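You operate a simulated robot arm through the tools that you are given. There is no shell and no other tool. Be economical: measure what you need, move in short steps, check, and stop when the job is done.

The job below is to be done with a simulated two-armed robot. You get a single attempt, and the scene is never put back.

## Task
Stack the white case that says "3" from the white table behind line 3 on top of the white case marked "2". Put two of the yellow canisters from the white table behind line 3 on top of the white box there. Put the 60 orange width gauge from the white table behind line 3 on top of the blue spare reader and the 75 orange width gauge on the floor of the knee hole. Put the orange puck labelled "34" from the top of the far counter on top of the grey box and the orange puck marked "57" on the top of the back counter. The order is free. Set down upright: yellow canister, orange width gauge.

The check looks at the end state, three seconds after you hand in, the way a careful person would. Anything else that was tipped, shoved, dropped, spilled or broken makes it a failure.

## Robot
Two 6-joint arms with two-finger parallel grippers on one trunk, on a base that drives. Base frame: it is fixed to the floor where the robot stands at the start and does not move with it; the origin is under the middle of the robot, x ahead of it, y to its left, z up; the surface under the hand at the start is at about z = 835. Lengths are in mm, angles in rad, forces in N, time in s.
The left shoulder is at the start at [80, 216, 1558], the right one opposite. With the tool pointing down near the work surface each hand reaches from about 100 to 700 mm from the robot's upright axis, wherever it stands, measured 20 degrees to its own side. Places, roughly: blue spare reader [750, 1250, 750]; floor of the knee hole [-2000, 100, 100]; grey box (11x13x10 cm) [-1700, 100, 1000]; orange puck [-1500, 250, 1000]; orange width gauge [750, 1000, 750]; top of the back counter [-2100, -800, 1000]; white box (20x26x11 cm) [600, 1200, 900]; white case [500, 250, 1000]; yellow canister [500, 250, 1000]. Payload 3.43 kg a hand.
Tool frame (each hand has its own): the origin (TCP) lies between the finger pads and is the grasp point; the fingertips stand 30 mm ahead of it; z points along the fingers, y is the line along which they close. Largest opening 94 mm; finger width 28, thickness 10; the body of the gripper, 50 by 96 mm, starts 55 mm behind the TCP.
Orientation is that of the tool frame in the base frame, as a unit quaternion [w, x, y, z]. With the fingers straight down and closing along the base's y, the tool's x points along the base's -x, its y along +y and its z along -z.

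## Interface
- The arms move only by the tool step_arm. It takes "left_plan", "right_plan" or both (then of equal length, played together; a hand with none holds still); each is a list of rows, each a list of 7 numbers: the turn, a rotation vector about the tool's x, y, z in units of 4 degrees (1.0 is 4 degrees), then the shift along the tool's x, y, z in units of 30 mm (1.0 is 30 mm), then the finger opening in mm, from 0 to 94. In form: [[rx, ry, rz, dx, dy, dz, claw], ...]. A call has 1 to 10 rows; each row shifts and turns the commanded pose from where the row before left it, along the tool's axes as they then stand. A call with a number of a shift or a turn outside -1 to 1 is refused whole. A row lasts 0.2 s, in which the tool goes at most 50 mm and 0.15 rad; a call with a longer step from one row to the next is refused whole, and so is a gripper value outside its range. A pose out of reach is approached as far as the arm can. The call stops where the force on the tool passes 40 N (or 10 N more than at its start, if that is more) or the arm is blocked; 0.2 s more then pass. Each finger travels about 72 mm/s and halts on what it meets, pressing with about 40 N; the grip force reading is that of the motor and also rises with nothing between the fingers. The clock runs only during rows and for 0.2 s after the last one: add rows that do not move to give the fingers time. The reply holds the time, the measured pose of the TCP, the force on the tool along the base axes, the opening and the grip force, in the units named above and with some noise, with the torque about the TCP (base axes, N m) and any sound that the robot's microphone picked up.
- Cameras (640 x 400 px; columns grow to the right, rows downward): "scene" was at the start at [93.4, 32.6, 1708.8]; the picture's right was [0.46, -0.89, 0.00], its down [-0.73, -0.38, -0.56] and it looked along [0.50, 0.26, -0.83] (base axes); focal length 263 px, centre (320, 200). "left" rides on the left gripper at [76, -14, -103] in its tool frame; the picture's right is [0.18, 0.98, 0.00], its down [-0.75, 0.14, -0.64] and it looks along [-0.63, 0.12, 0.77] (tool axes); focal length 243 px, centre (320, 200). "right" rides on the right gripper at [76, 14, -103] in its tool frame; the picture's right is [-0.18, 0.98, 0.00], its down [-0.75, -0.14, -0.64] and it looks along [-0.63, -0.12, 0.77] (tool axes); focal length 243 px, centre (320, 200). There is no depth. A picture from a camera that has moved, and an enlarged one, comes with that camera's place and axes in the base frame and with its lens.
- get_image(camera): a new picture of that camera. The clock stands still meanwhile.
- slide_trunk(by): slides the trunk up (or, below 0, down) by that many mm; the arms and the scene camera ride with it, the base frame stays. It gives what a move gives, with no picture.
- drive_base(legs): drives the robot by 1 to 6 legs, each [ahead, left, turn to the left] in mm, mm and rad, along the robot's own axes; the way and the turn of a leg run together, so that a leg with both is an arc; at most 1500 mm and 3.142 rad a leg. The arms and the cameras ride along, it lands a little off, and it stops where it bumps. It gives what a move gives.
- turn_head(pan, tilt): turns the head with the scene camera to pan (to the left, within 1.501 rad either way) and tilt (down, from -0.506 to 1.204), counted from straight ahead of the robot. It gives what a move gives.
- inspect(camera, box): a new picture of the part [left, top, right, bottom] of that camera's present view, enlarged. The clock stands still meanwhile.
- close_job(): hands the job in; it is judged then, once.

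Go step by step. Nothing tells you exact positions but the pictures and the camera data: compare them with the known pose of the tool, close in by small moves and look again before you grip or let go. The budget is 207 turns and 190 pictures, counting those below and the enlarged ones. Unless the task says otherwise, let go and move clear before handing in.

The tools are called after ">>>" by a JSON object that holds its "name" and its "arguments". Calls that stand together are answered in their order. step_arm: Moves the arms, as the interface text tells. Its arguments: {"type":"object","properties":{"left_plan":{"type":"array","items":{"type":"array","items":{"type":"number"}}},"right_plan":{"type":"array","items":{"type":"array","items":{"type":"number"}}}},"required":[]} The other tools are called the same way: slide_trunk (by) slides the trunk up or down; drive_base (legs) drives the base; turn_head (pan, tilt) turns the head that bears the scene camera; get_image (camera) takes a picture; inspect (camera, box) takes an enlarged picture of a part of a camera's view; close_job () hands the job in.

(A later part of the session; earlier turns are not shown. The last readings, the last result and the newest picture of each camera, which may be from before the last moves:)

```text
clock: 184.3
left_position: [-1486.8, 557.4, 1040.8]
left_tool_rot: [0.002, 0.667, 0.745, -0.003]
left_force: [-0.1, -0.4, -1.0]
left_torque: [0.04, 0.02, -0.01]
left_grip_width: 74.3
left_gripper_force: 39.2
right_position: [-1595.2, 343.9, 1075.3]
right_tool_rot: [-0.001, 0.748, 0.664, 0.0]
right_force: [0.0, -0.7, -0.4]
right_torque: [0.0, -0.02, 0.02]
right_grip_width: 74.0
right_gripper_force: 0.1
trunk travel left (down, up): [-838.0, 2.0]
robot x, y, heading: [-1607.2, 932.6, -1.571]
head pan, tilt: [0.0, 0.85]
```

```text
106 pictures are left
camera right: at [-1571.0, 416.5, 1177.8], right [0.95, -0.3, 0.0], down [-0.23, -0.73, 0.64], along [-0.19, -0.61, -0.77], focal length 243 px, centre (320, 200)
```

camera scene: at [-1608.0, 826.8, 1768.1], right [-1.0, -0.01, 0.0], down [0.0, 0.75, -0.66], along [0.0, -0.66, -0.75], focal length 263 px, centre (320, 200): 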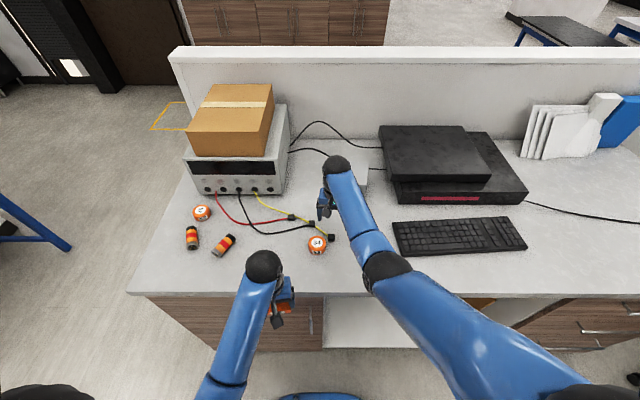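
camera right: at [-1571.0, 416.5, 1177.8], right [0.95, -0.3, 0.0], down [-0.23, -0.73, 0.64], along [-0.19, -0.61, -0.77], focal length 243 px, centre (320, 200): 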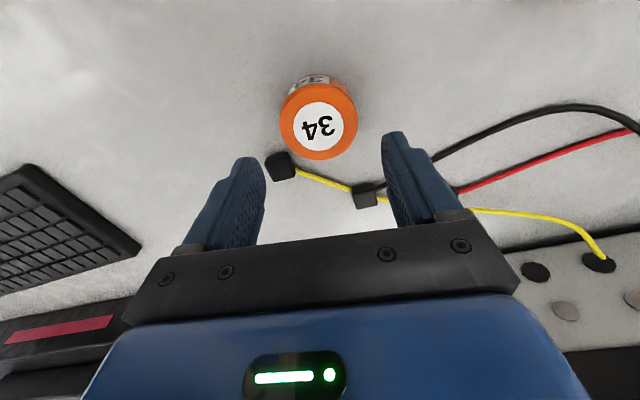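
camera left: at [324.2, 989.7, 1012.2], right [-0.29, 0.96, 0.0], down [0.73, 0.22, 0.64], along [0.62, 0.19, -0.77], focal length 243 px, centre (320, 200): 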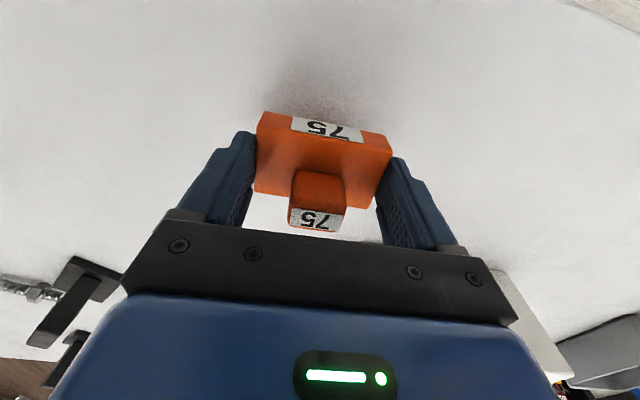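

>>> {"name": "step_arm", "arguments": {"right_plan": [[0, 0, 0, 0.26, 0.1, 0.5, 74], [0, 0, 0, 0, 0, 0.6, 74], [0, 0, 0, 0, 0, 0.6, 74], [0, 0, 0, 0, 0, 0.3, 74], [0, 0, 0, 0, 0, 0, 74]]}}

>>> {"name": "get_image", "arguments": {"camera": "right"}}

>>> {"name": "inspect", "arguments": {"camera": "scene", "box": [270, 170, 390, 270]}}

```text
clock: 185.5
left_position: [-1486.3, 557.2, 1039.7]
left_tool_rot: [0.001, 0.668, 0.744, -0.003]
left_force: [-0.3, 1.1, -1.1]
left_torque: [-0.01, 0.01, -0.02]
left_grip_width: 73.9
left_gripper_force: 40.1
right_position: [-1590.6, 351.7, 1014.6]
right_tool_rot: [-0.002, 0.748, 0.663, 0.001]
right_force: [0.0, -0.2, 0.5]
right_torque: [-0.01, 0.01, 0.0]
right_grip_width: 74.1
right_gripper_force: 0.1
trunk travel left (down, up): [-838.0, 2.0]
robot x, y, heading: [-1609.0, 929.0, -1.563]
head pan, tilt: [0.0, 0.85]
```

```text
105 pictures are left
camera right: at [-1567.5, 424.1, 1117.6], right [0.95, -0.3, 0.0], down [-0.23, -0.73, 0.64], along [-0.19, -0.61, -0.77], focal length 243 px, centre (320, 200)
```

right: 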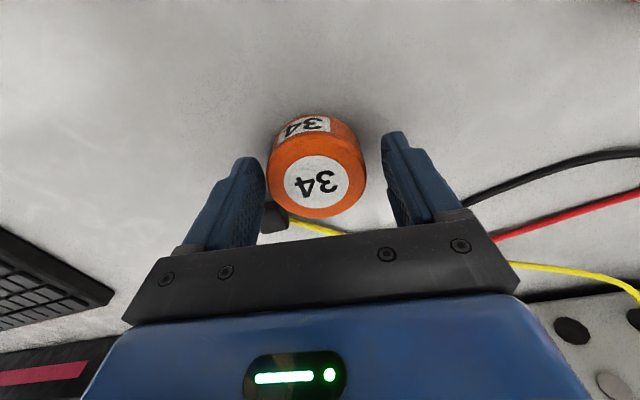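

```text
4.00 times, centred on (330, 220) of scene
camera zoom: at [-1607.9, 822.7, 1767.8], right [-1.0, -0.01, 0.0], down [0.0, 0.75, -0.66], along [0.0, -0.66, -0.75], focal length 1051 px, centre (280, 120)
```

zoom: 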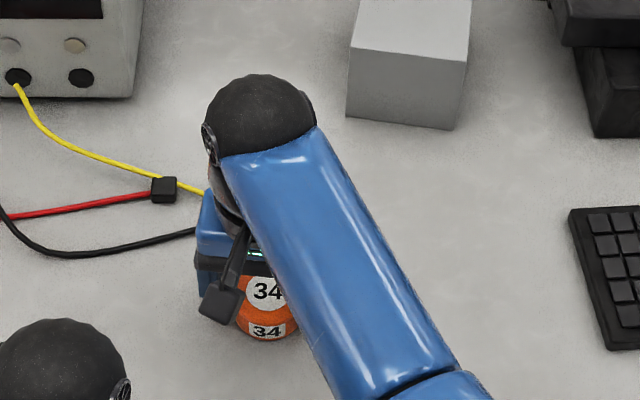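

>>> {"name": "step_arm", "arguments": {"right_plan": [[0, 0, 0, 0.06, 0, 0.1, 74], [0, 0, 0, 0, 0, 0, 50], [0, 0, 0, 0, 0, 0, 30], [0, 0, 0, 0, 0, 0, 30], [0, 0, 0, 0, 0, -0.5, 30], [0, 0, 0, 0, 0, -0.8, 30], [0, 0, 0, 0, 0, 0, 30]]}}

>>> {"name": "get_image", "arguments": {"camera": "right"}}

```text
clock: 187.1
left_position: [-1485.6, 557.2, 1039.2]
left_tool_rot: [0.001, 0.668, 0.744, -0.002]
left_force: [0.1, -0.8, -1.3]
left_torque: [-0.01, -0.03, 0.01]
left_grip_width: 74.0
left_gripper_force: 40.1
right_position: [-1592.2, 353.3, 1052.1]
right_tool_rot: [-0.001, 0.748, 0.664, 0.001]
right_force: [-1.4, -0.1, -1.6]
right_torque: [0.0, -0.01, 0.0]
right_grip_width: 58.4
right_gripper_force: 39.7
trunk travel left (down, up): [-838.0, 2.0]
robot x, y, heading: [-1608.3, 930.5, -1.567]
head pan, tilt: [0.0, 0.85]
```

```text
103 pictures are left
camera right: at [-1568.4, 425.4, 1154.5], right [0.95, -0.3, 0.0], down [-0.23, -0.73, 0.64], along [-0.19, -0.61, -0.77], focal length 243 px, centre (320, 200)
```

right: 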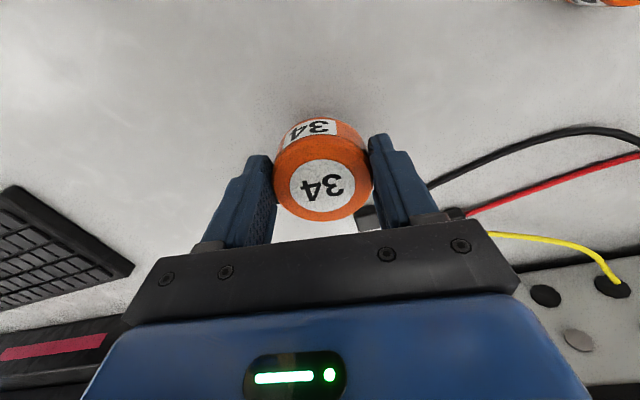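

Puck 34 held. Raise it above the grey box height, shift the base right then forward.

>>> {"name": "step_arm", "arguments": {"right_plan": [[0, 0, 0, 0, 0, -0.8, 30], [0, 0, 0, 0, 0, -0.8, 30], [0, 0, 0, 0, 0, -0.8, 30], [0, 0, 0, 0, 0, 0, 30]]}}

>>> {"name": "drive_base", "arguments": {"legs": [[0, -75, 0], [145, 0, 0]]}}

>>> {"name": "get_image", "arguments": {"camera": "right"}}

>>> {"name": "get_image", "arguments": {"camera": "scene"}}

```text
clock: 188.1
left_position: [-1485.0, 557.7, 1040.3]
left_tool_rot: [0.001, 0.667, 0.745, -0.002]
left_force: [0.4, 0.0, -0.8]
left_torque: [0.0, 0.0, 0.0]
left_grip_width: 74.0
left_gripper_force: 40.1
right_position: [-1591.7, 353.3, 1124.8]
right_tool_rot: [-0.001, 0.748, 0.664, 0.0]
right_force: [-0.1, -0.5, -0.8]
right_torque: [0.04, 0.0, 0.01]
right_grip_width: 58.7
right_gripper_force: 39.6
trunk travel left (down, up): [-838.0, 2.0]
robot x, y, heading: [-1610.3, 932.7, -1.565]
head pan, tilt: [0.0, 0.85]
```

```text
clock: 190.1
left_position: [-1559.0, 416.9, 1041.7]
left_tool_rot: [0.003, 0.668, 0.744, -0.004]
left_force: [-0.6, -0.2, -2.1]
left_torque: [-0.03, -0.01, 0.0]
left_grip_width: 74.1
left_gripper_force: 40.1
right_position: [-1665.0, 211.4, 1126.7]
right_tool_rot: [0.0, 0.748, 0.664, 0.0]
right_force: [0.3, 0.9, -1.6]
right_torque: [0.01, -0.01, -0.01]
right_grip_width: 58.4
right_gripper_force: 39.9
trunk travel left (down, up): [-838.0, 2.0]
robot x, y, heading: [-1682.5, 782.9, -1.565]
head pan, tilt: [0.0, 0.85]
```

```text
102 pictures are left
camera right: at [-1642.1, 285.8, 1228.9], right [0.95, -0.3, 0.0], down [-0.23, -0.73, 0.64], along [-0.19, -0.61, -0.77], focal length 243 px, centre (320, 200)
```

right: 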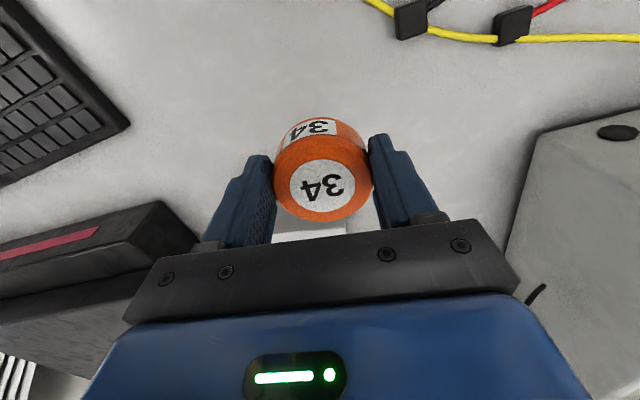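

```text
101 pictures are left
camera scene: at [-1682.7, 683.3, 1768.3], right [-1.0, -0.01, 0.0], down [0.0, 0.75, -0.66], along [0.0, -0.66, -0.75], focal length 263 px, centre (320, 200)
```

scene: 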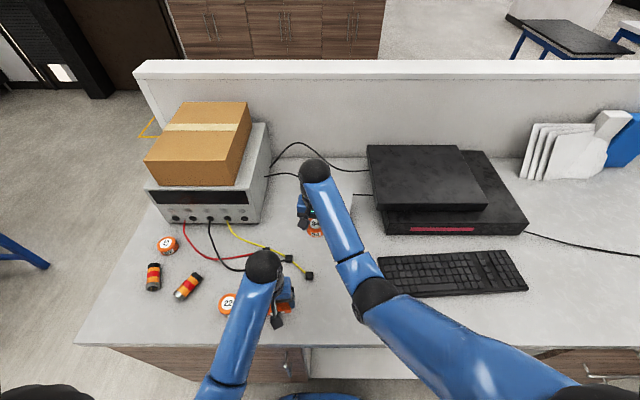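

>>> {"name": "inspect", "arguments": {"camera": "scene", "box": [260, 140, 400, 260]}}

```text
3.33 times, centred on (330, 200) of scene
camera zoom: at [-1682.7, 683.3, 1768.3], right [-1.0, -0.01, 0.0], down [0.0, 0.75, -0.66], along [0.0, -0.66, -0.75], focal length 876 px, centre (287, 200)
```

zoom: 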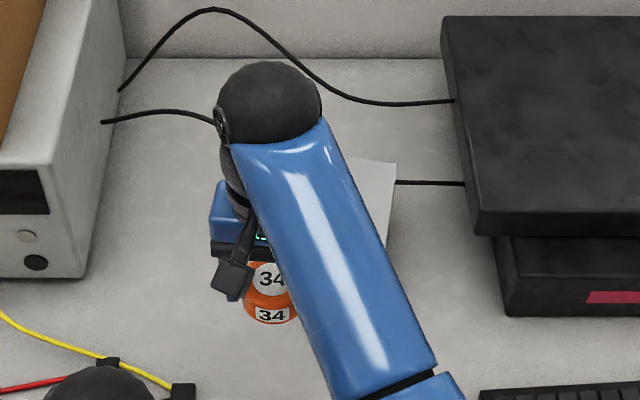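

Grey box centre ≈ [-1738, 75], top ≈ 1075. Moving the puck over it.

>>> {"name": "step_arm", "arguments": {"right_plan": [[0, 0, 0, 0, -0.31, -0.3, 30], [0, 0, 0, -0.94, -0.31, 0, 30], [0, 0, 0, -0.94, -0.31, 0, 30], [0, 0, 0, -0.94, -0.31, 0, 30], [0, 0, 0, -0.94, -0.31, 0, 30], [0, 0, 0, -0.94, -0.3, 0, 30], [0, 0, 0, 0, 0, 0, 30]]}}

>>> {"name": "get_image", "arguments": {"camera": "right"}}

>>> {"name": "inspect", "arguments": {"camera": "scene", "box": [280, 120, 420, 240]}}

```text
clock: 191.7
left_position: [-1558.9, 411.9, 1040.1]
left_tool_rot: [0.001, 0.668, 0.745, -0.002]
left_force: [-0.1, 0.6, -1.4]
left_torque: [-0.02, -0.01, 0.0]
left_grip_width: 74.1
left_gripper_force: 39.9
right_position: [-1734.6, 71.8, 1126.9]
right_tool_rot: [-0.001, 0.748, 0.663, -0.001]
right_force: [0.9, -0.4, -1.1]
right_torque: [-0.01, -0.01, 0.05]
right_grip_width: 58.3
right_gripper_force: 39.7
right hand out of reach, approached as far as the arm can: row 1
trunk travel left (down, up): [-838.0, 2.0]
robot x, y, heading: [-1680.9, 789.5, -1.563]
head pan, tilt: [0.0, 0.85]
```

```text
99 pictures are left
camera right: at [-1711.1, 144.8, 1231.8], right [0.95, -0.3, 0.0], down [-0.23, -0.73, 0.64], along [-0.19, -0.61, -0.77], focal length 243 px, centre (320, 200)
```

right: 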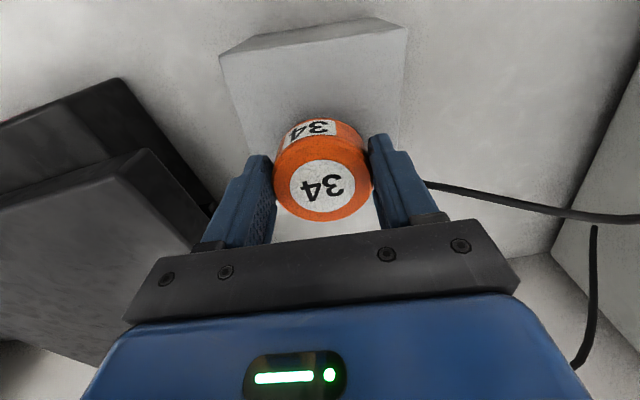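

```text
3.33 times, centred on (350, 180) of scene
camera zoom: at [-1680.6, 676.2, 1767.6], right [-1.0, -0.01, 0.0], down [0.0, 0.75, -0.66], along [0.0, -0.66, -0.75], focal length 876 px, centre (220, 267)
```

zoom: 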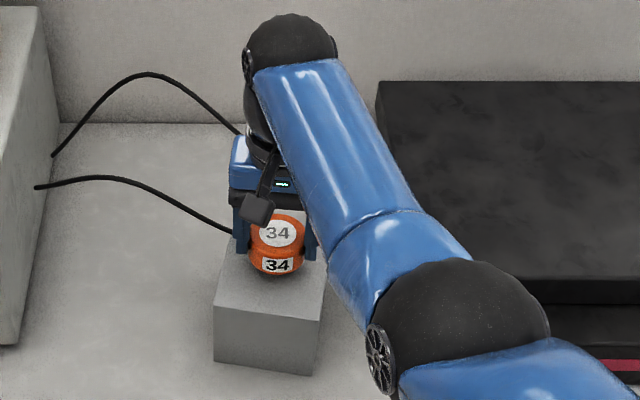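

>>> {"name": "step_arm", "arguments": {"right_plan": [[0, 0, 0, 0, 0, 0.3, 30], [0, 0, 0, 0, 0, 0.15, 30], [0, 0, 0, 0, 0, 0.08, 30], [0, 0, 0, 0, 0, 0, 30]]}}

```text
clock: 192.7
left_position: [-1558.8, 414.2, 1040.0]
left_tool_rot: [0.001, 0.668, 0.744, -0.002]
left_force: [0.6, -0.1, -1.8]
left_torque: [-0.01, -0.04, -0.02]
left_grip_width: 73.8
left_gripper_force: 40.1
right_position: [-1735.7, 73.7, 1114.9]
right_tool_rot: [-0.001, 0.748, 0.663, -0.001]
right_force: [0.1, 0.4, -0.5]
right_torque: [0.0, -0.02, 0.0]
right_grip_width: 58.5
right_gripper_force: 39.7
trunk travel left (down, up): [-838.0, 2.0]
robot x, y, heading: [-1680.1, 786.1, -1.57]
head pan, tilt: [0.0, 0.85]
```

>>> {"name": "step_arm", "arguments": {"right_plan": [[0, 0, 0, 0, 0, 0.1, 30], [0, 0, 0, 0, 0, 0.08, 30], [0, 0, 0, 0, 0, 0, 30]]}}

```text
clock: 193.5
left_position: [-1558.9, 413.5, 1040.8]
left_tool_rot: [0.001, 0.667, 0.745, -0.003]
left_force: [-0.1, 0.1, -1.1]
left_torque: [-0.02, -0.02, -0.02]
left_grip_width: 73.9
left_gripper_force: 39.9
right_position: [-1734.3, 72.6, 1111.5]
right_tool_rot: [0.002, 0.749, 0.663, -0.001]
right_force: [0.2, -3.9, 14.5]
right_torque: [0.06, -0.06, -0.04]
right_grip_width: 58.6
right_gripper_force: 40.6
trunk travel left (down, up): [-838.0, 2.0]
robot x, y, heading: [-1680.0, 785.7, -1.564]
head pan, tilt: [0.0, 0.85]
```

Contact at the expected height. Release and rise.

>>> {"name": "step_arm", "arguments": {"right_plan": [[0, 0, 0, 0, 0, 0, 66], [0, 0, 0, 0, 0, 0, 76], [0, 0, 0, 0, 0, 0, 80], [0, 0, 0, 0, 0, -0.3, 80], [0, 0, 0, 0.2, 0, -0.6, 80], [0, 0, 0, 0.8, 0, -0.6, 80], [0, 0, 0, 0.9, 0, -0.2, 80], [0, 0, 0, 0.9, 0.2, 0, 80]]}}

>>> {"name": "get_image", "arguments": {"camera": "right"}}

>>> {"name": "get_image", "arguments": {"camera": "scene"}}

```text
clock: 195.3
left_position: [-1557.5, 413.3, 1040.9]
left_tool_rot: [0.001, 0.668, 0.744, -0.003]
left_force: [-0.1, 0.1, -0.3]
left_torque: [0.01, -0.02, -0.01]
left_grip_width: 73.9
left_gripper_force: 40.0
right_position: [-1718.1, 157.1, 1161.1]
right_tool_rot: [-0.001, 0.749, 0.663, -0.001]
right_force: [0.1, -0.2, 0.9]
right_torque: [0.01, 0.0, -0.01]
right_grip_width: 79.9
right_gripper_force: 0.1
trunk travel left (down, up): [-838.0, 2.0]
robot x, y, heading: [-1680.4, 784.1, -1.563]
head pan, tilt: [0.0, 0.85]
```

```text
97 pictures are left
camera right: at [-1695.1, 229.6, 1264.0], right [0.95, -0.3, 0.0], down [-0.23, -0.73, 0.64], along [-0.19, -0.61, -0.77], focal length 243 px, centre (320, 200)
```

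right: 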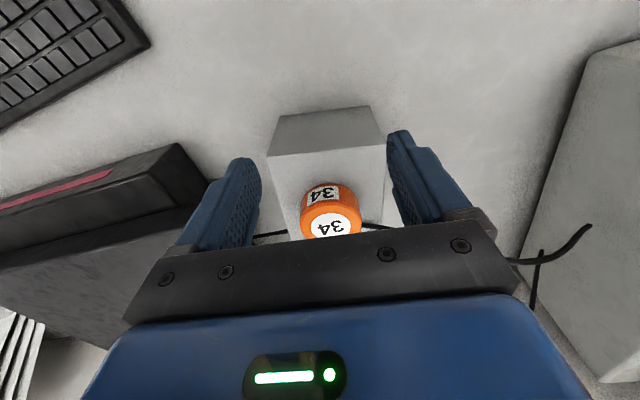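

```text
96 pictures are left
camera scene: at [-1680.4, 678.6, 1767.9], right [-1.0, -0.01, 0.0], down [0.0, 0.75, -0.66], along [0.0, -0.66, -0.75], focal length 263 px, centre (320, 200)
```

scene: 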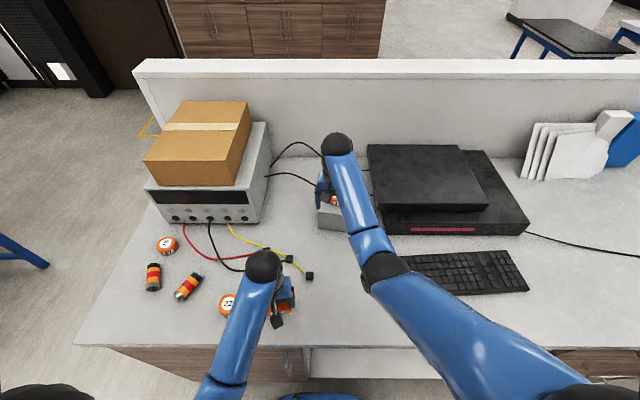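

Puck 34 sits on the grey box. Now back off, stow the right hand, shift right for the knee hole.

>>> {"name": "drive_base", "arguments": {"legs": [[-400, 0, 0], [0, -180, 0]]}}

>>> {"name": "step_arm", "arguments": {"right_plan": [[0, 0, 0, 0.9, -0.6, 0.4, 60], [0, 0, 0, 0.9, -0.6, 0.4, 60], [0, 0, 0, 0.9, -0.7, 0.4, 60], [0, 0, 0, 0.9, -0.7, 0.4, 60], [0, 0, 0, 0.9, -0.7, 0.4, 60], [0, 0, 0, 0.9, -0.7, 0.4, 60], [0, 0, 0, 0.9, -0.7, 0.4, 60], [0, 0, 0, 0.9, -0.7, 0.5, 60], [0, 0, 0, 0.9, -0.7, 0.5, 60], [0, 0, 0, 0.9, -0.7, 0.5, 60]]}}

>>> {"name": "get_image", "arguments": {"camera": "scene"}}

```text
clock: 198.9
left_position: [-1742.1, 813.4, 1039.4]
left_tool_rot: [0.0, 0.67, 0.743, -0.003]
left_force: [1.1, 0.6, -1.2]
left_torque: [-0.03, 0.02, 0.0]
left_grip_width: 73.9
left_gripper_force: 40.2
right_position: [-1901.2, 557.1, 1161.6]
right_tool_rot: [-0.002, 0.75, 0.662, -0.002]
right_force: [1.1, -0.8, -0.3]
right_torque: [-0.03, 0.02, 0.02]
right_grip_width: 80.1
right_gripper_force: 0.1
trunk travel left (down, up): [-838.0, 2.0]
robot x, y, heading: [-1863.6, 1190.4, -1.566]
head pan, tilt: [0.0, 0.85]
```

```text
clock: 201.1
left_position: [-1744.6, 814.4, 1039.9]
left_tool_rot: [0.001, 0.669, 0.744, -0.003]
left_force: [-0.3, -0.3, -1.3]
left_torque: [-0.06, 0.01, 0.0]
left_grip_width: 74.1
left_gripper_force: 40.1
right_position: [-2068.7, 827.3, 998.7]
right_tool_rot: [0.0, 0.749, 0.662, -0.001]
right_force: [-0.1, 0.6, -0.4]
right_torque: [0.03, 0.0, -0.02]
right_grip_width: 59.8
right_gripper_force: 0.0
right hand out of reach, approached as far as the arm can: row 1, 2, 3, 4, 5
trunk travel left (down, up): [-838.0, 2.0]
robot x, y, heading: [-1860.6, 1188.1, -1.569]
head pan, tilt: [0.0, 0.85]
```

```text
95 pictures are left
camera scene: at [-1866.2, 1080.4, 1768.0], right [-1.0, 0.0, 0.0], down [0.0, 0.75, -0.66], along [0.0, -0.66, -0.75], focal length 263 px, centre (320, 200)
```

scene: 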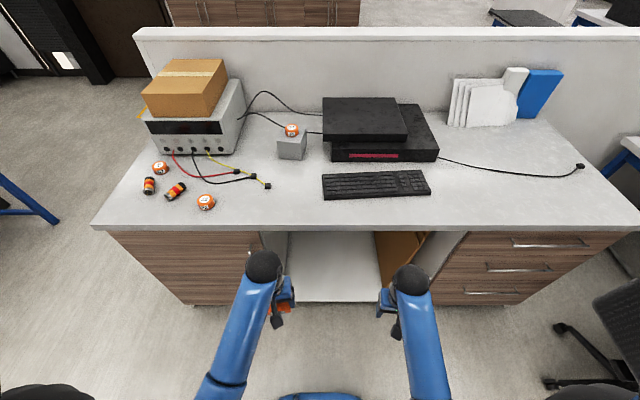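

Both hands are in front of the counter, clear. Lower the trunk by 740 and look into the knee hole.

>>> {"name": "slide_trunk", "arguments": {"by": -700}}

>>> {"name": "turn_head", "arguments": {"pan": 0.0, "tilt": 0.6}}

>>> {"name": "get_image", "arguments": {"camera": "scene"}}

>>> {"name": "get_image", "arguments": {"camera": "left"}}

```text
refused: -700 is not a number from -400 to 400
```

```text
clock: 201.9
left_position: [-1744.2, 813.8, 1040.9]
left_tool_rot: [0.002, 0.669, 0.743, -0.002]
left_force: [0.7, 0.5, -1.2]
left_torque: [-0.02, 0.01, -0.03]
left_grip_width: 74.0
left_gripper_force: 39.8
right_position: [-2067.8, 824.9, 997.2]
right_tool_rot: [-0.001, 0.749, 0.662, -0.001]
right_force: [-0.1, 0.1, 0.4]
right_torque: [0.0, -0.02, -0.02]
right_grip_width: 59.9
right_gripper_force: 0.1
trunk travel left (down, up): [-838.0, 2.0]
robot x, y, heading: [-1864.6, 1187.4, -1.565]
head pan, tilt: [0.0, 0.6]
```

```text
94 pictures are left
camera scene: at [-1865.9, 1068.9, 1788.7], right [-1.0, 0.0, 0.0], down [0.0, 0.57, -0.82], along [0.0, -0.82, -0.57], focal length 263 px, centre (320, 200)
```

scene: 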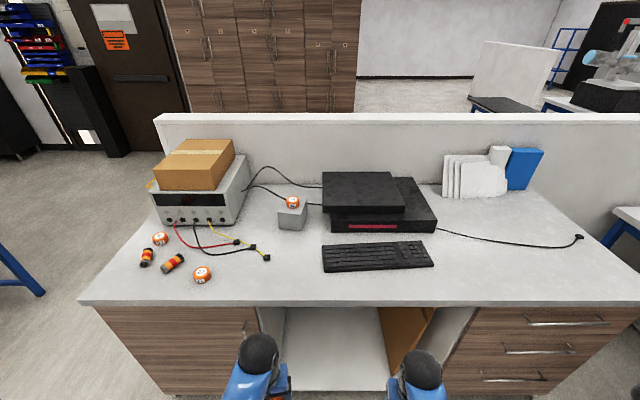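

```text
93 pictures are left
camera left: at [-1766.5, 887.3, 1143.5], right [0.96, 0.29, 0.0], down [0.22, -0.73, 0.65], along [0.18, -0.62, -0.76], focal length 243 px, centre (320, 200)
```

left: 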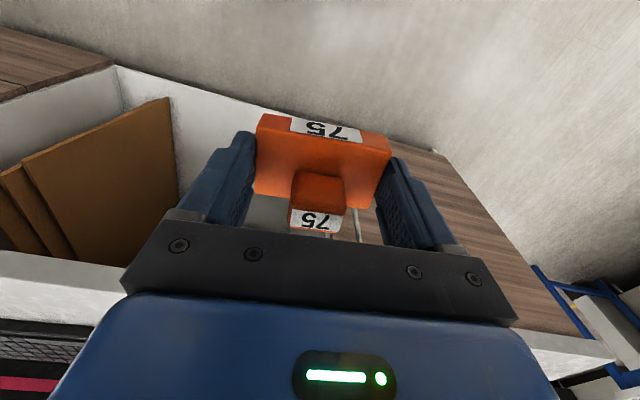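

>>> {"name": "slide_trunk", "arguments": {"by": -400}}

>>> {"name": "slide_trunk", "arguments": {"by": -300}}

>>> {"name": "get_image", "arguments": {"camera": "scene"}}

>>> {"name": "get_image", "arguments": {"camera": "left"}}

```text
clock: 205.7
left_position: [-1744.4, 813.6, 639.9]
left_tool_rot: [0.002, 0.67, 0.743, -0.003]
left_force: [0.1, 1.0, -1.5]
left_torque: [-0.01, -0.01, -0.02]
left_grip_width: 74.4
left_gripper_force: 40.2
right_position: [-2069.1, 826.7, 597.4]
right_tool_rot: [-0.001, 0.75, 0.662, 0.0]
right_force: [0.3, 0.1, -0.2]
right_torque: [0.01, 0.01, 0.0]
right_grip_width: 59.8
right_gripper_force: 0.1
trunk travel left (down, up): [-438.0, 402.0]
robot x, y, heading: [-1866.4, 1186.4, -1.569]
head pan, tilt: [0.0, 0.6]
```

```text
clock: 208.7
left_position: [-1743.6, 813.6, 341.1]
left_tool_rot: [0.001, 0.669, 0.743, -0.002]
left_force: [-0.9, -0.2, -0.7]
left_torque: [-0.02, 0.03, 0.02]
left_grip_width: 74.2
left_gripper_force: 39.5
right_position: [-2068.4, 826.1, 297.0]
right_tool_rot: [-0.001, 0.75, 0.662, -0.001]
right_force: [-1.0, 0.3, -0.5]
right_torque: [0.0, -0.04, -0.04]
right_grip_width: 59.9
right_gripper_force: 0.1
trunk travel left (down, up): [-138.0, 702.0]
robot x, y, heading: [-1865.4, 1186.8, -1.57]
head pan, tilt: [0.0, 0.6]
```

```text
92 pictures are left
camera scene: at [-1865.7, 1068.5, 1088.7], right [-1.0, 0.0, 0.0], down [0.0, 0.57, -0.82], along [0.0, -0.82, -0.57], focal length 263 px, centre (320, 200)
```

scene: 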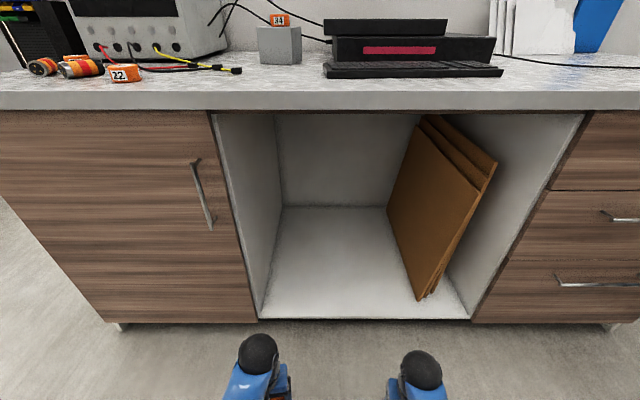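

```text
91 pictures are left
camera left: at [-1766.4, 887.0, 443.5], right [0.96, 0.29, 0.0], down [0.22, -0.73, 0.65], along [0.18, -0.62, -0.76], focal length 243 px, centre (320, 200)
```

left: 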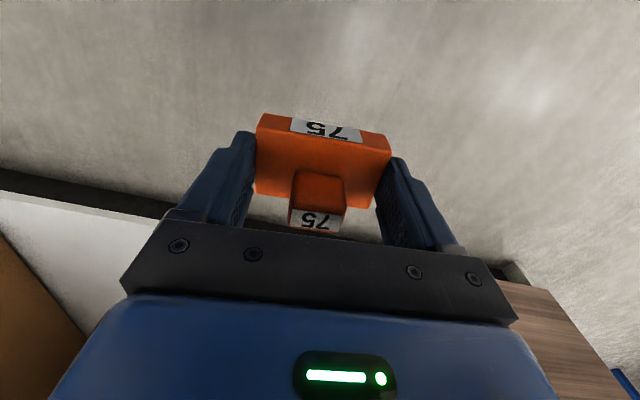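

Clear view: knee-hole floor front edge at y≈466, z≈90, x from −1615 to −2470, free left of the cardboard. I drive forward so the gauge enters the hole.

>>> {"name": "drive_base", "arguments": {"legs": [[400, 0, 0]]}}

>>> {"name": "get_image", "arguments": {"camera": "left"}}

>>> {"name": "get_image", "arguments": {"camera": "right"}}

```text
clock: 211.2
left_position: [-1742.9, 414.4, 341.0]
left_tool_rot: [0.001, 0.669, 0.743, -0.002]
left_force: [0.5, -0.6, -1.4]
left_torque: [-0.02, 0.0, -0.01]
left_grip_width: 73.9
left_gripper_force: 39.9
right_position: [-2068.3, 427.1, 298.1]
right_tool_rot: [-0.001, 0.749, 0.663, -0.001]
right_force: [-0.2, 0.1, 0.5]
right_torque: [0.02, -0.02, -0.02]
right_grip_width: 59.8
right_gripper_force: 0.0
trunk travel left (down, up): [-138.0, 702.0]
robot x, y, heading: [-1861.7, 785.0, -1.569]
head pan, tilt: [0.0, 0.6]
```

```text
90 pictures are left
camera left: at [-1764.8, 486.8, 443.2], right [0.96, 0.29, 0.0], down [0.22, -0.73, 0.64], along [0.18, -0.62, -0.76], focal length 243 px, centre (320, 200)
```

left: 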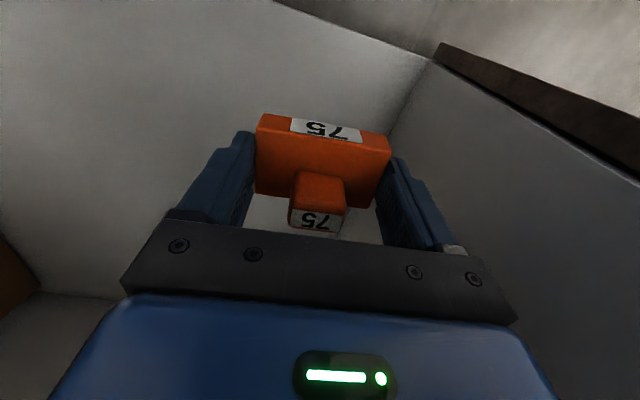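

```text
89 pictures are left
camera right: at [-2043.5, 499.1, 400.4], right [0.95, -0.3, 0.0], down [-0.23, -0.73, 0.64], along [-0.2, -0.61, -0.77], focal length 243 px, centre (320, 200)
```

right: 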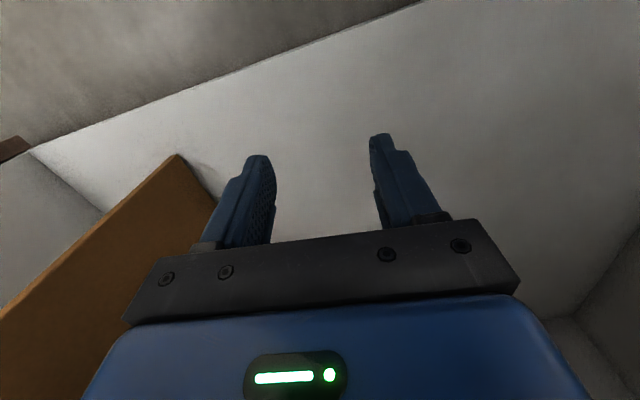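

>>> {"name": "step_arm", "arguments": {"left_plan": [[0, 0, 0, -0.66, -0.38, 0.2, 50], [0, 0, 0, -0.66, -0.38, 0.2, 50], [0, 0, 0, -0.66, -0.38, 0.2, 50], [0, 0, 0, -0.66, -0.38, 0.2, 50], [0, 0, 0, 0, 0, 0, 50]]}}

>>> {"name": "slide_trunk", "arguments": {"by": -110}}

>>> {"name": "get_image", "arguments": {"camera": "left"}}

```text
clock: 212.4
left_position: [-1780.4, 328.9, 315.8]
left_tool_rot: [0.001, 0.669, 0.744, -0.002]
left_force: [-0.9, 0.8, -1.6]
left_torque: [-0.03, 0.04, 0.01]
left_grip_width: 74.1
left_gripper_force: 39.7
right_position: [-2067.2, 426.1, 297.3]
right_tool_rot: [-0.001, 0.749, 0.663, 0.0]
right_force: [0.7, 0.2, 0.7]
right_torque: [0.01, 0.02, 0.01]
right_grip_width: 59.9
right_gripper_force: 0.1
trunk travel left (down, up): [-138.0, 702.0]
robot x, y, heading: [-1867.7, 790.6, -1.573]
head pan, tilt: [0.0, 0.6]
```

```text
clock: 213.8
left_position: [-1779.5, 329.1, 205.1]
left_tool_rot: [0.002, 0.669, 0.744, -0.002]
left_force: [0.4, 0.1, -0.7]
left_torque: [0.03, -0.03, -0.04]
left_grip_width: 73.9
left_gripper_force: 40.2
right_position: [-2067.1, 426.6, 187.8]
right_tool_rot: [-0.001, 0.748, 0.663, -0.001]
right_force: [0.1, 0.2, 0.3]
right_torque: [0.0, -0.04, 0.0]
right_grip_width: 59.8
right_gripper_force: 0.1
trunk travel left (down, up): [-28.0, 812.0]
robot x, y, heading: [-1863.3, 789.2, -1.568]
head pan, tilt: [0.0, 0.6]
```

```text
88 pictures are left
camera left: at [-1801.7, 403.0, 309.6], right [0.96, 0.29, 0.0], down [0.22, -0.73, 0.65], along [0.18, -0.62, -0.76], focal length 243 px, centre (320, 200)
```

left: 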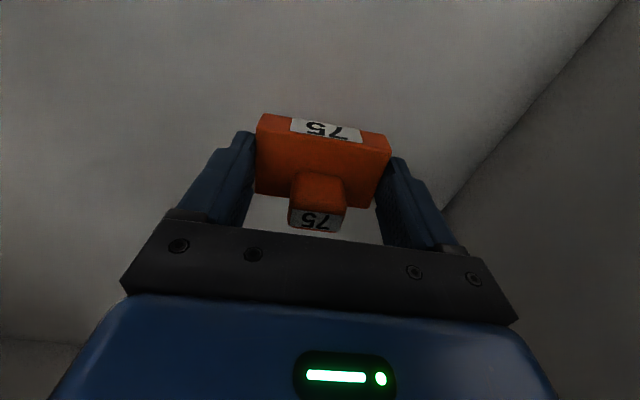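

>>> {"name": "step_arm", "arguments": {"left_plan": [[0, 0, 0, 0, 0, 0.5, 50], [0, 0, 0, 0, 0, 0.5, 50], [0, 0, 0, 0, 0, 0.5, 50], [0, 0, 0, 0, 0, 0.4, 50], [0, 0, 0, 0, 0, 0, 50]]}}

>>> {"name": "get_image", "arguments": {"camera": "left"}}

```text
clock: 215.0
left_position: [-1780.6, 326.2, 155.0]
left_tool_rot: [0.003, 0.668, 0.744, -0.007]
left_force: [0.3, 5.8, 22.1]
left_torque: [0.41, -0.39, 0.09]
left_grip_width: 74.3
left_gripper_force: 40.2
right_position: [-2066.8, 427.0, 188.9]
right_tool_rot: [-0.001, 0.749, 0.663, -0.001]
right_force: [0.0, 0.9, -0.7]
right_torque: [0.01, 0.0, 0.0]
right_grip_width: 60.0
right_gripper_force: 0.0
trunk travel left (down, up): [-28.0, 812.0]
robot x, y, heading: [-1866.6, 788.2, -1.568]
head pan, tilt: [0.0, 0.6]
stopped in row 5 (left hand): the force on the tool passed its limit at 40 N (the readings are from after the stop); the commanded pose is now the measured one
```

```text
87 pictures are left
camera left: at [-1801.9, 400.8, 257.1], right [0.96, 0.29, -0.01], down [0.22, -0.72, 0.65], along [0.18, -0.63, -0.76], focal length 243 px, centre (320, 200)
```

left: 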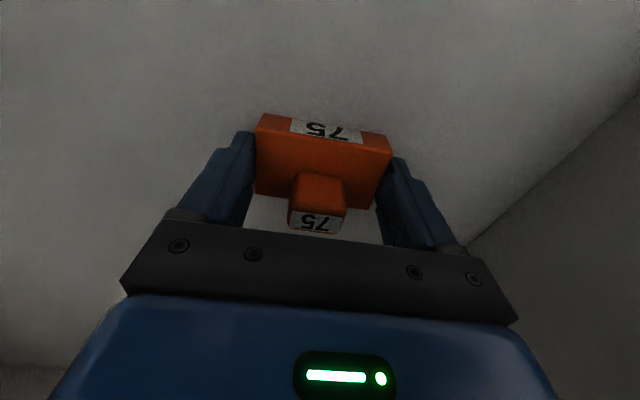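

Contact with the hole floor (bottom ≈118). Ease off slightly and open.

>>> {"name": "step_arm", "arguments": {"left_plan": [[0, 0, 0, 0, 0, -0.05, 50], [0, 0, 0, 0, 0, 0, 50]]}}

>>> {"name": "inspect", "arguments": {"camera": "left", "box": [200, 60, 440, 260]}}

```text
clock: 215.6
left_position: [-1779.8, 326.9, 153.6]
left_tool_rot: [0.005, 0.668, 0.744, -0.006]
left_force: [3.8, -4.5, 17.3]
left_torque: [-0.01, -0.24, -0.02]
left_grip_width: 74.0
left_gripper_force: 40.2
right_position: [-2066.6, 425.6, 188.4]
right_tool_rot: [-0.001, 0.748, 0.663, -0.001]
right_force: [1.8, -0.6, -1.1]
right_torque: [0.03, -0.03, 0.0]
right_grip_width: 59.7
right_gripper_force: 0.1
trunk travel left (down, up): [-28.0, 812.0]
robot x, y, heading: [-1862.5, 786.2, -1.565]
head pan, tilt: [0.0, 0.6]
```

```text
2.00 times, centred on (320, 160) of left
camera zoom: at [-1802.1, 400.8, 257.0], right [0.96, 0.29, -0.01], down [0.22, -0.72, 0.65], along [0.18, -0.63, -0.76], focal length 485 px, centre (320, 280)
```

zoom: 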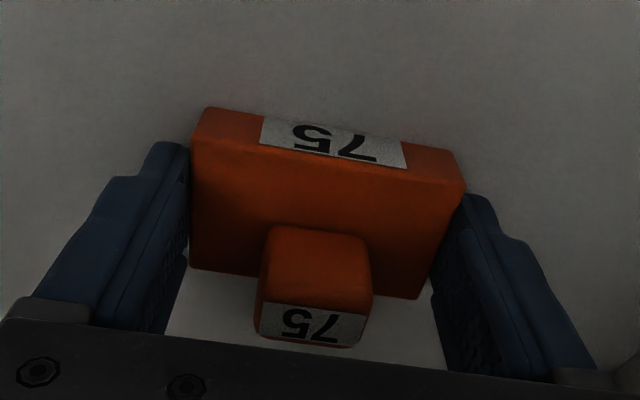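

>>> {"name": "step_arm", "arguments": {"left_plan": [[0, 0, 0, 0, 0, 0, 80], [0, 0, 0, 0, 0, 0, 90], [0, 0, 0, 0, 0, 0, 90], [0, 0, 0, 0, 0, -0.3, 90], [0, 0, 0, 0, 0, -0.8, 90], [0, 0, 0, 0, 0, -0.9, 90], [0, 0, 0, 0, 0, -0.9, 90], [0, 0, 0, 0, 0, -0.9, 90]]}}

>>> {"name": "get_image", "arguments": {"camera": "left"}}

```text
clock: 217.4
left_position: [-1780.1, 324.6, 248.2]
left_tool_rot: [0.002, 0.668, 0.744, -0.006]
left_force: [-0.7, -0.1, -1.0]
left_torque: [0.04, -0.01, 0.02]
left_grip_width: 90.1
left_gripper_force: 0.0
left hand out of reach, approached as far as the arm can: row 8
right_position: [-2067.6, 426.2, 186.7]
right_tool_rot: [-0.001, 0.749, 0.663, -0.001]
right_force: [-0.2, 0.4, 0.2]
right_torque: [-0.01, -0.01, -0.05]
right_grip_width: 59.9
right_gripper_force: 0.1
trunk travel left (down, up): [-28.0, 812.0]
robot x, y, heading: [-1861.3, 786.5, -1.568]
head pan, tilt: [0.0, 0.6]
```

```text
85 pictures are left
camera left: at [-1803.1, 398.4, 350.4], right [0.96, 0.29, -0.01], down [0.22, -0.73, 0.65], along [0.18, -0.62, -0.76], focal length 243 px, centre (320, 200)
```

left: 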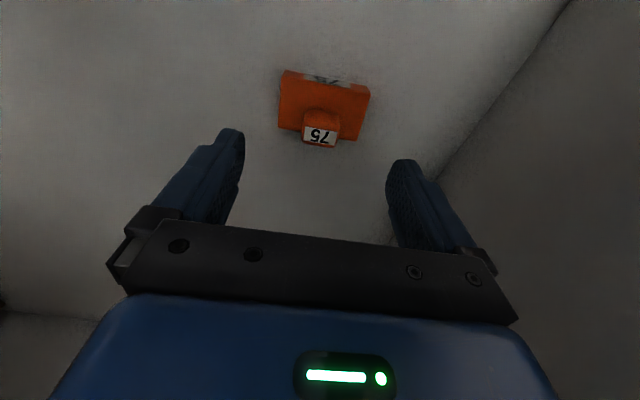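

Gauge 75 stands upright on the hole floor. Back straight out, then raise the trunk.

>>> {"name": "drive_base", "arguments": {"legs": [[-400, 0, 0]]}}

>>> {"name": "slide_trunk", "arguments": {"by": 400}}

>>> {"name": "slide_trunk", "arguments": {"by": 400}}

>>> {"name": "turn_head", "arguments": {"pan": 0.3, "tilt": 0.8}}

>>> {"name": "get_image", "arguments": {"camera": "scene"}}

```text
clock: 219.9
left_position: [-1781.9, 715.8, 247.5]
left_tool_rot: [0.004, 0.664, 0.748, -0.006]
left_force: [0.7, 0.4, -0.3]
left_torque: [0.03, 0.01, 0.0]
left_grip_width: 90.0
left_gripper_force: 0.1
right_position: [-2067.6, 816.1, 187.3]
right_tool_rot: [-0.001, 0.745, 0.667, -0.001]
right_force: [0.3, -0.2, -0.1]
right_torque: [0.0, 0.01, 0.0]
right_grip_width: 60.2
right_gripper_force: 0.3
trunk travel left (down, up): [-28.0, 812.0]
robot x, y, heading: [-1867.0, 1178.3, -1.557]
head pan, tilt: [0.0, 0.6]
```

```text
clock: 223.7
left_position: [-1781.4, 716.0, 647.7]
left_tool_rot: [0.003, 0.663, 0.748, -0.008]
left_force: [0.1, -0.1, 0.3]
left_torque: [0.04, 0.0, -0.01]
left_grip_width: 90.0
left_gripper_force: 0.0
right_position: [-2066.3, 814.9, 588.6]
right_tool_rot: [0.0, 0.746, 0.666, -0.001]
right_force: [0.0, -0.6, -1.2]
right_torque: [0.0, -0.03, 0.01]
right_grip_width: 59.9
right_gripper_force: 0.2
trunk travel left (down, up): [-428.0, 412.0]
robot x, y, heading: [-1869.0, 1181.6, -1.559]
head pan, tilt: [0.0, 0.6]
```

```text
clock: 227.5
left_position: [-1780.4, 715.5, 1047.7]
left_tool_rot: [0.004, 0.664, 0.748, -0.006]
left_force: [0.4, -0.1, 0.0]
left_torque: [-0.02, 0.03, -0.02]
left_grip_width: 90.2
left_gripper_force: 0.0
right_position: [-2067.5, 814.9, 987.0]
right_tool_rot: [0.0, 0.745, 0.667, 0.0]
right_force: [0.8, -0.1, 0.3]
right_torque: [-0.03, 0.02, 0.01]
right_grip_width: 59.8
right_gripper_force: 0.0
trunk travel left (down, up): [-828.0, 12.0]
robot x, y, heading: [-1866.0, 1179.0, -1.56]
head pan, tilt: [0.0, 0.6]
```

```text
clock: 228.3
left_position: [-1780.4, 714.6, 1048.3]
left_tool_rot: [0.004, 0.664, 0.747, -0.007]
left_force: [0.3, 0.2, 0.3]
left_torque: [-0.01, -0.01, 0.02]
left_grip_width: 90.1
left_gripper_force: 0.1
right_position: [-2067.4, 815.8, 988.3]
right_tool_rot: [0.0, 0.745, 0.667, -0.001]
right_force: [0.1, 0.2, -0.5]
right_torque: [0.0, 0.01, 0.0]
right_grip_width: 59.8
right_gripper_force: 0.1
trunk travel left (down, up): [-828.0, 12.0]
robot x, y, heading: [-1866.6, 1179.9, -1.554]
head pan, tilt: [0.3, 0.799]
```

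```text
84 pictures are left
camera scene: at [-1843.0, 1071.4, 1761.9], right [-0.95, -0.31, 0.0], down [-0.22, 0.68, -0.7], along [0.22, -0.66, -0.72], focal length 263 px, centre (320, 200)
```

scene: 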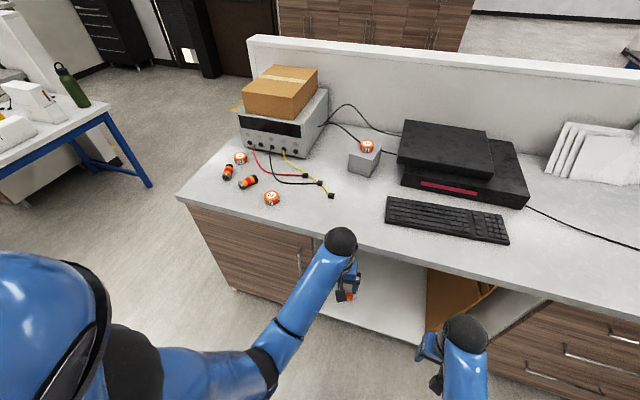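

Next: puck 57 at ≈[-1163, 212]. I strafe left, and lift and extend both hands so they clear the counter when I approach.

>>> {"name": "drive_base", "arguments": {"legs": [[0, 560, -0.012]]}}

>>> {"name": "step_arm", "arguments": {"left_plan": [[0, 0.2, 0, -0.8, -0.1, -0.3, 90], [0, 0, 0, -0.8, -0.1, -0.6, 90], [0, 0, 0, -0.8, -0.1, -0.7, 90], [0, 0, 0, -0.8, -0.1, -0.8, 90], [0, 0, 0, 0, 0, 0, 90]], "right_plan": [[0, 0, 0, -0.8, 0.09, -0.4, 60], [0, 0, 0, -0.8, 0.09, -0.6, 60], [0, 0, 0, -0.8, 0.09, -0.7, 60], [0, 0, 0, -0.8, 0.09, -0.7, 60], [0, 0, 0, -0.8, 0.09, -0.7, 60]]}}

>>> {"name": "get_image", "arguments": {"camera": "scene"}}

```text
clock: 231.6
left_position: [-1227.3, 716.7, 1047.6]
left_tool_rot: [0.004, 0.672, 0.74, -0.005]
left_force: [0.0, -0.5, 0.6]
left_torque: [-0.01, 0.04, 0.02]
left_grip_width: 89.9
left_gripper_force: 0.0
right_position: [-1511.8, 820.9, 988.3]
right_tool_rot: [0.0, 0.752, 0.659, -0.001]
right_force: [-1.0, 0.3, 0.6]
right_torque: [0.0, -0.01, 0.0]
right_grip_width: 59.9
right_gripper_force: 0.1
trunk travel left (down, up): [-828.0, 12.0]
robot x, y, heading: [-1303.6, 1181.0, -1.577]
head pan, tilt: [0.3, 0.799]
```

```text
clock: 232.8
left_position: [-1229.8, 606.6, 1094.5]
left_tool_rot: [-0.002, 0.673, 0.74, -0.002]
left_force: [-0.3, 0.8, 0.4]
left_torque: [0.03, -0.01, -0.05]
left_grip_width: 90.2
left_gripper_force: 0.2
left hand out of reach, approached as far as the arm can: row 1, 2, 3, 4
right_position: [-1511.1, 691.0, 1044.8]
right_tool_rot: [-0.002, 0.752, 0.659, -0.001]
right_force: [0.3, -1.0, 0.5]
right_torque: [0.01, 0.0, 0.02]
right_grip_width: 60.0
right_gripper_force: 0.0
right hand out of reach, approached as far as the arm can: row 3, 4, 5
trunk travel left (down, up): [-828.0, 12.0]
robot x, y, heading: [-1305.2, 1183.7, -1.579]
head pan, tilt: [0.3, 0.799]
```

```text
83 pictures are left
camera scene: at [-1280.6, 1070.6, 1761.6], right [-0.96, -0.29, 0.0], down [-0.21, 0.69, -0.7], along [0.2, -0.67, -0.72], focal length 263 px, centre (320, 200)
```

scene: 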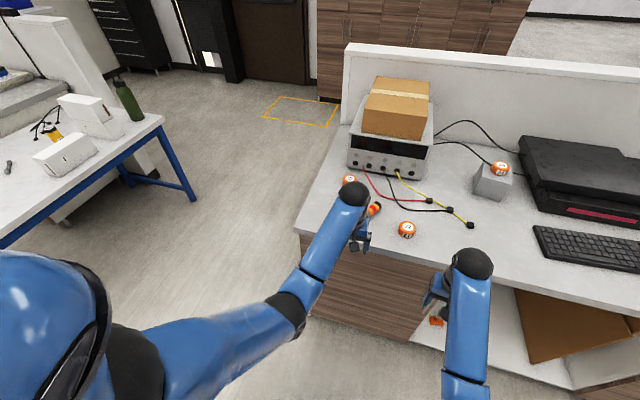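

>>> {"name": "drive_base", "arguments": {"legs": [[385, 0, 0.008]]}}

>>> {"name": "get_image", "arguments": {"camera": "left"}}

>>> {"name": "get_image", "arguments": {"camera": "scene"}}

```text
clock: 235.2
left_position: [-1222.8, 232.1, 1096.2]
left_tool_rot: [0.0, 0.668, 0.745, -0.003]
left_force: [-0.1, 0.5, 0.3]
left_torque: [-0.04, 0.0, -0.02]
left_grip_width: 90.3
left_gripper_force: 0.1
right_position: [-1505.2, 313.0, 1045.5]
right_tool_rot: [0.0, 0.748, 0.664, -0.002]
right_force: [0.6, 0.4, 0.2]
right_torque: [-0.02, 0.0, 0.0]
right_grip_width: 60.0
right_gripper_force: 0.0
trunk travel left (down, up): [-828.0, 12.0]
robot x, y, heading: [-1298.2, 800.1, -1.562]
head pan, tilt: [0.3, 0.799]
```

```text
82 pictures are left
camera left: at [-1244.6, 305.9, 1199.6], right [0.96, 0.29, -0.01], down [0.23, -0.73, 0.64], along [0.18, -0.62, -0.77], focal length 243 px, centre (320, 200)
```

left: 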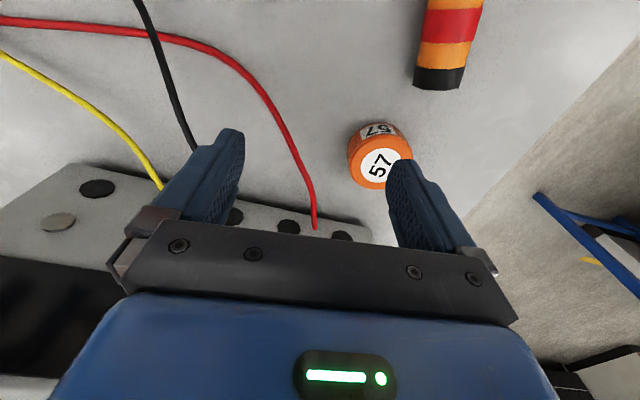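

```text
81 pictures are left
camera scene: at [-1279.1, 698.7, 1762.2], right [-0.95, -0.3, 0.0], down [-0.22, 0.68, -0.7], along [0.21, -0.67, -0.71], focal length 263 px, centre (320, 200)
```

scene: 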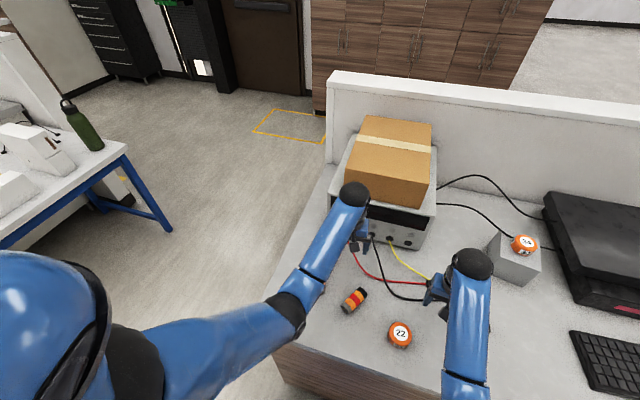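

Puck 57 at ≈[-1160, 209]. Move over and descend part way.

>>> {"name": "step_arm", "arguments": {"left_plan": [[0, 0, 0, -0.33, 0.67, 0, 76], [0, 0, 0, -0.33, 0.67, 0, 76], [0, 0, 0, -0.34, 0.67, 0.5, 76], [0, 0, 0, 0, 0, 0.8, 76], [0, 0, 0, 0, 0, 0, 76]]}}

>>> {"name": "get_image", "arguments": {"camera": "left"}}

```text
clock: 236.4
left_position: [-1159.6, 205.3, 1055.0]
left_tool_rot: [-0.001, 0.667, 0.745, -0.003]
left_force: [-0.3, -0.7, -0.7]
left_torque: [0.01, 0.0, -0.02]
left_grip_width: 75.9
left_gripper_force: 0.1
right_position: [-1505.8, 309.3, 1045.3]
right_tool_rot: [0.0, 0.748, 0.664, -0.002]
right_force: [0.8, -0.1, -0.3]
right_torque: [-0.01, 0.02, 0.01]
right_grip_width: 59.8
right_gripper_force: 0.1
trunk travel left (down, up): [-828.0, 12.0]
robot x, y, heading: [-1303.1, 805.7, -1.559]
head pan, tilt: [0.3, 0.799]
```

```text
80 pictures are left
camera left: at [-1182.0, 278.7, 1158.4], right [0.96, 0.29, -0.01], down [0.23, -0.73, 0.64], along [0.18, -0.62, -0.77], focal length 243 px, centre (320, 200)
```

left: 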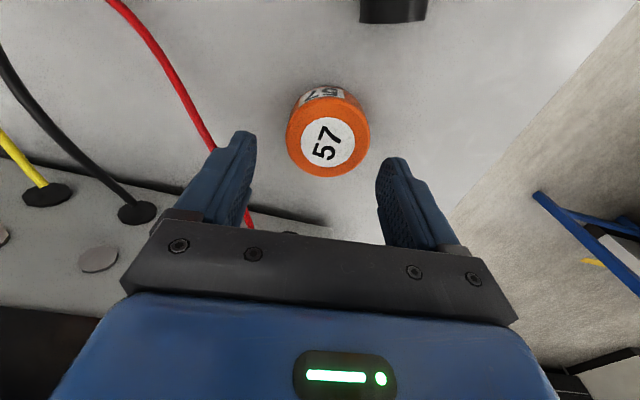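

>>> {"name": "step_arm", "arguments": {"left_plan": [[0, 0, 0, 0.1, 0.1, 0.5, 76], [0, 0, 0, 0, 0, 0.5, 76], [0, 0, 0, 0, 0, 0.45, 76], [0, 0, 0, 0, 0, 0, 76]]}}

>>> {"name": "get_image", "arguments": {"camera": "left"}}

```text
clock: 237.4
left_position: [-1156.5, 208.4, 1010.7]
left_tool_rot: [-0.002, 0.668, 0.744, -0.003]
left_force: [0.7, -0.4, -0.3]
left_torque: [0.0, 0.0, 0.0]
left_grip_width: 76.2
left_gripper_force: 0.1
right_position: [-1504.6, 310.3, 1044.3]
right_tool_rot: [0.001, 0.748, 0.664, -0.002]
right_force: [0.3, 0.3, 0.5]
right_torque: [0.02, -0.02, 0.0]
right_grip_width: 60.1
right_gripper_force: 0.1
trunk travel left (down, up): [-828.0, 12.0]
robot x, y, heading: [-1305.1, 801.9, -1.563]
head pan, tilt: [0.3, 0.799]
```

```text
79 pictures are left
camera left: at [-1178.1, 282.7, 1114.5], right [0.96, 0.29, -0.01], down [0.23, -0.73, 0.64], along [0.18, -0.62, -0.77], focal length 243 px, centre (320, 200)
```

left: 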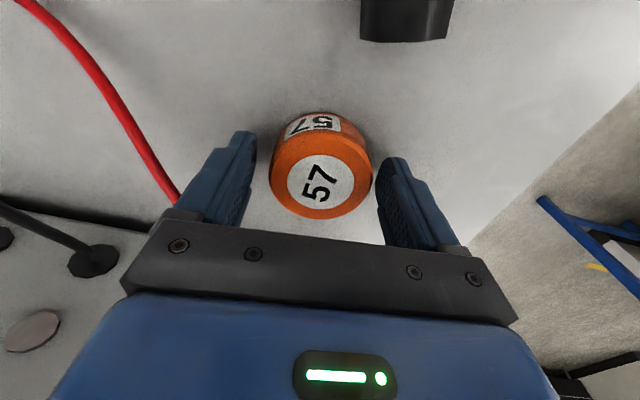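

Centred. Close and lift.

>>> {"name": "step_arm", "arguments": {"left_plan": [[0, 0, 0, 0, 0, 0, 55], [0, 0, 0, 0, 0, 0, 30], [0, 0, 0, 0, 0, 0, 30], [0, 0, 0, 0, 0, -0.5, 30], [0, 0, 0, 0, 0, -0.9, 30], [0, 0, 0, 0, 0, -0.9, 30], [0, 0, 0, 0, 0, -0.3, 30]]}}

>>> {"name": "get_image", "arguments": {"camera": "left"}}

```text
clock: 239.0
left_position: [-1157.5, 210.6, 1088.3]
left_tool_rot: [-0.002, 0.667, 0.745, -0.002]
left_force: [0.0, 0.3, -2.1]
left_torque: [0.0, -0.04, 0.03]
left_grip_width: 58.3
left_gripper_force: 40.1
right_position: [-1504.9, 309.3, 1045.1]
right_tool_rot: [0.0, 0.747, 0.665, -0.001]
right_force: [0.2, -0.5, -1.0]
right_torque: [-0.02, -0.01, 0.01]
right_grip_width: 60.1
right_gripper_force: 0.0
trunk travel left (down, up): [-828.0, 12.0]
robot x, y, heading: [-1303.6, 800.5, -1.562]
head pan, tilt: [0.3, 0.799]
```

```text
78 pictures are left
camera left: at [-1178.4, 283.9, 1192.1], right [0.96, 0.29, -0.01], down [0.23, -0.73, 0.64], along [0.18, -0.61, -0.77], focal length 243 px, centre (320, 200)
```

left: 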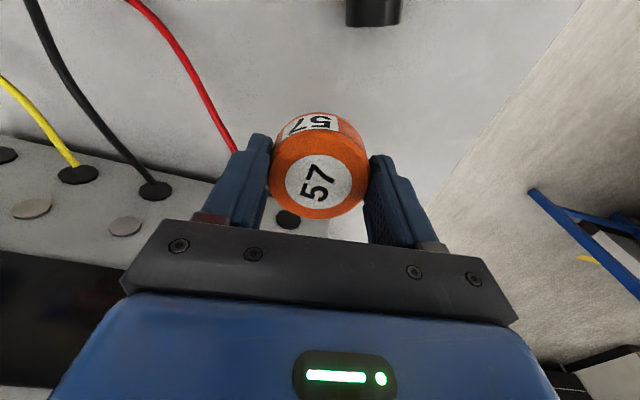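

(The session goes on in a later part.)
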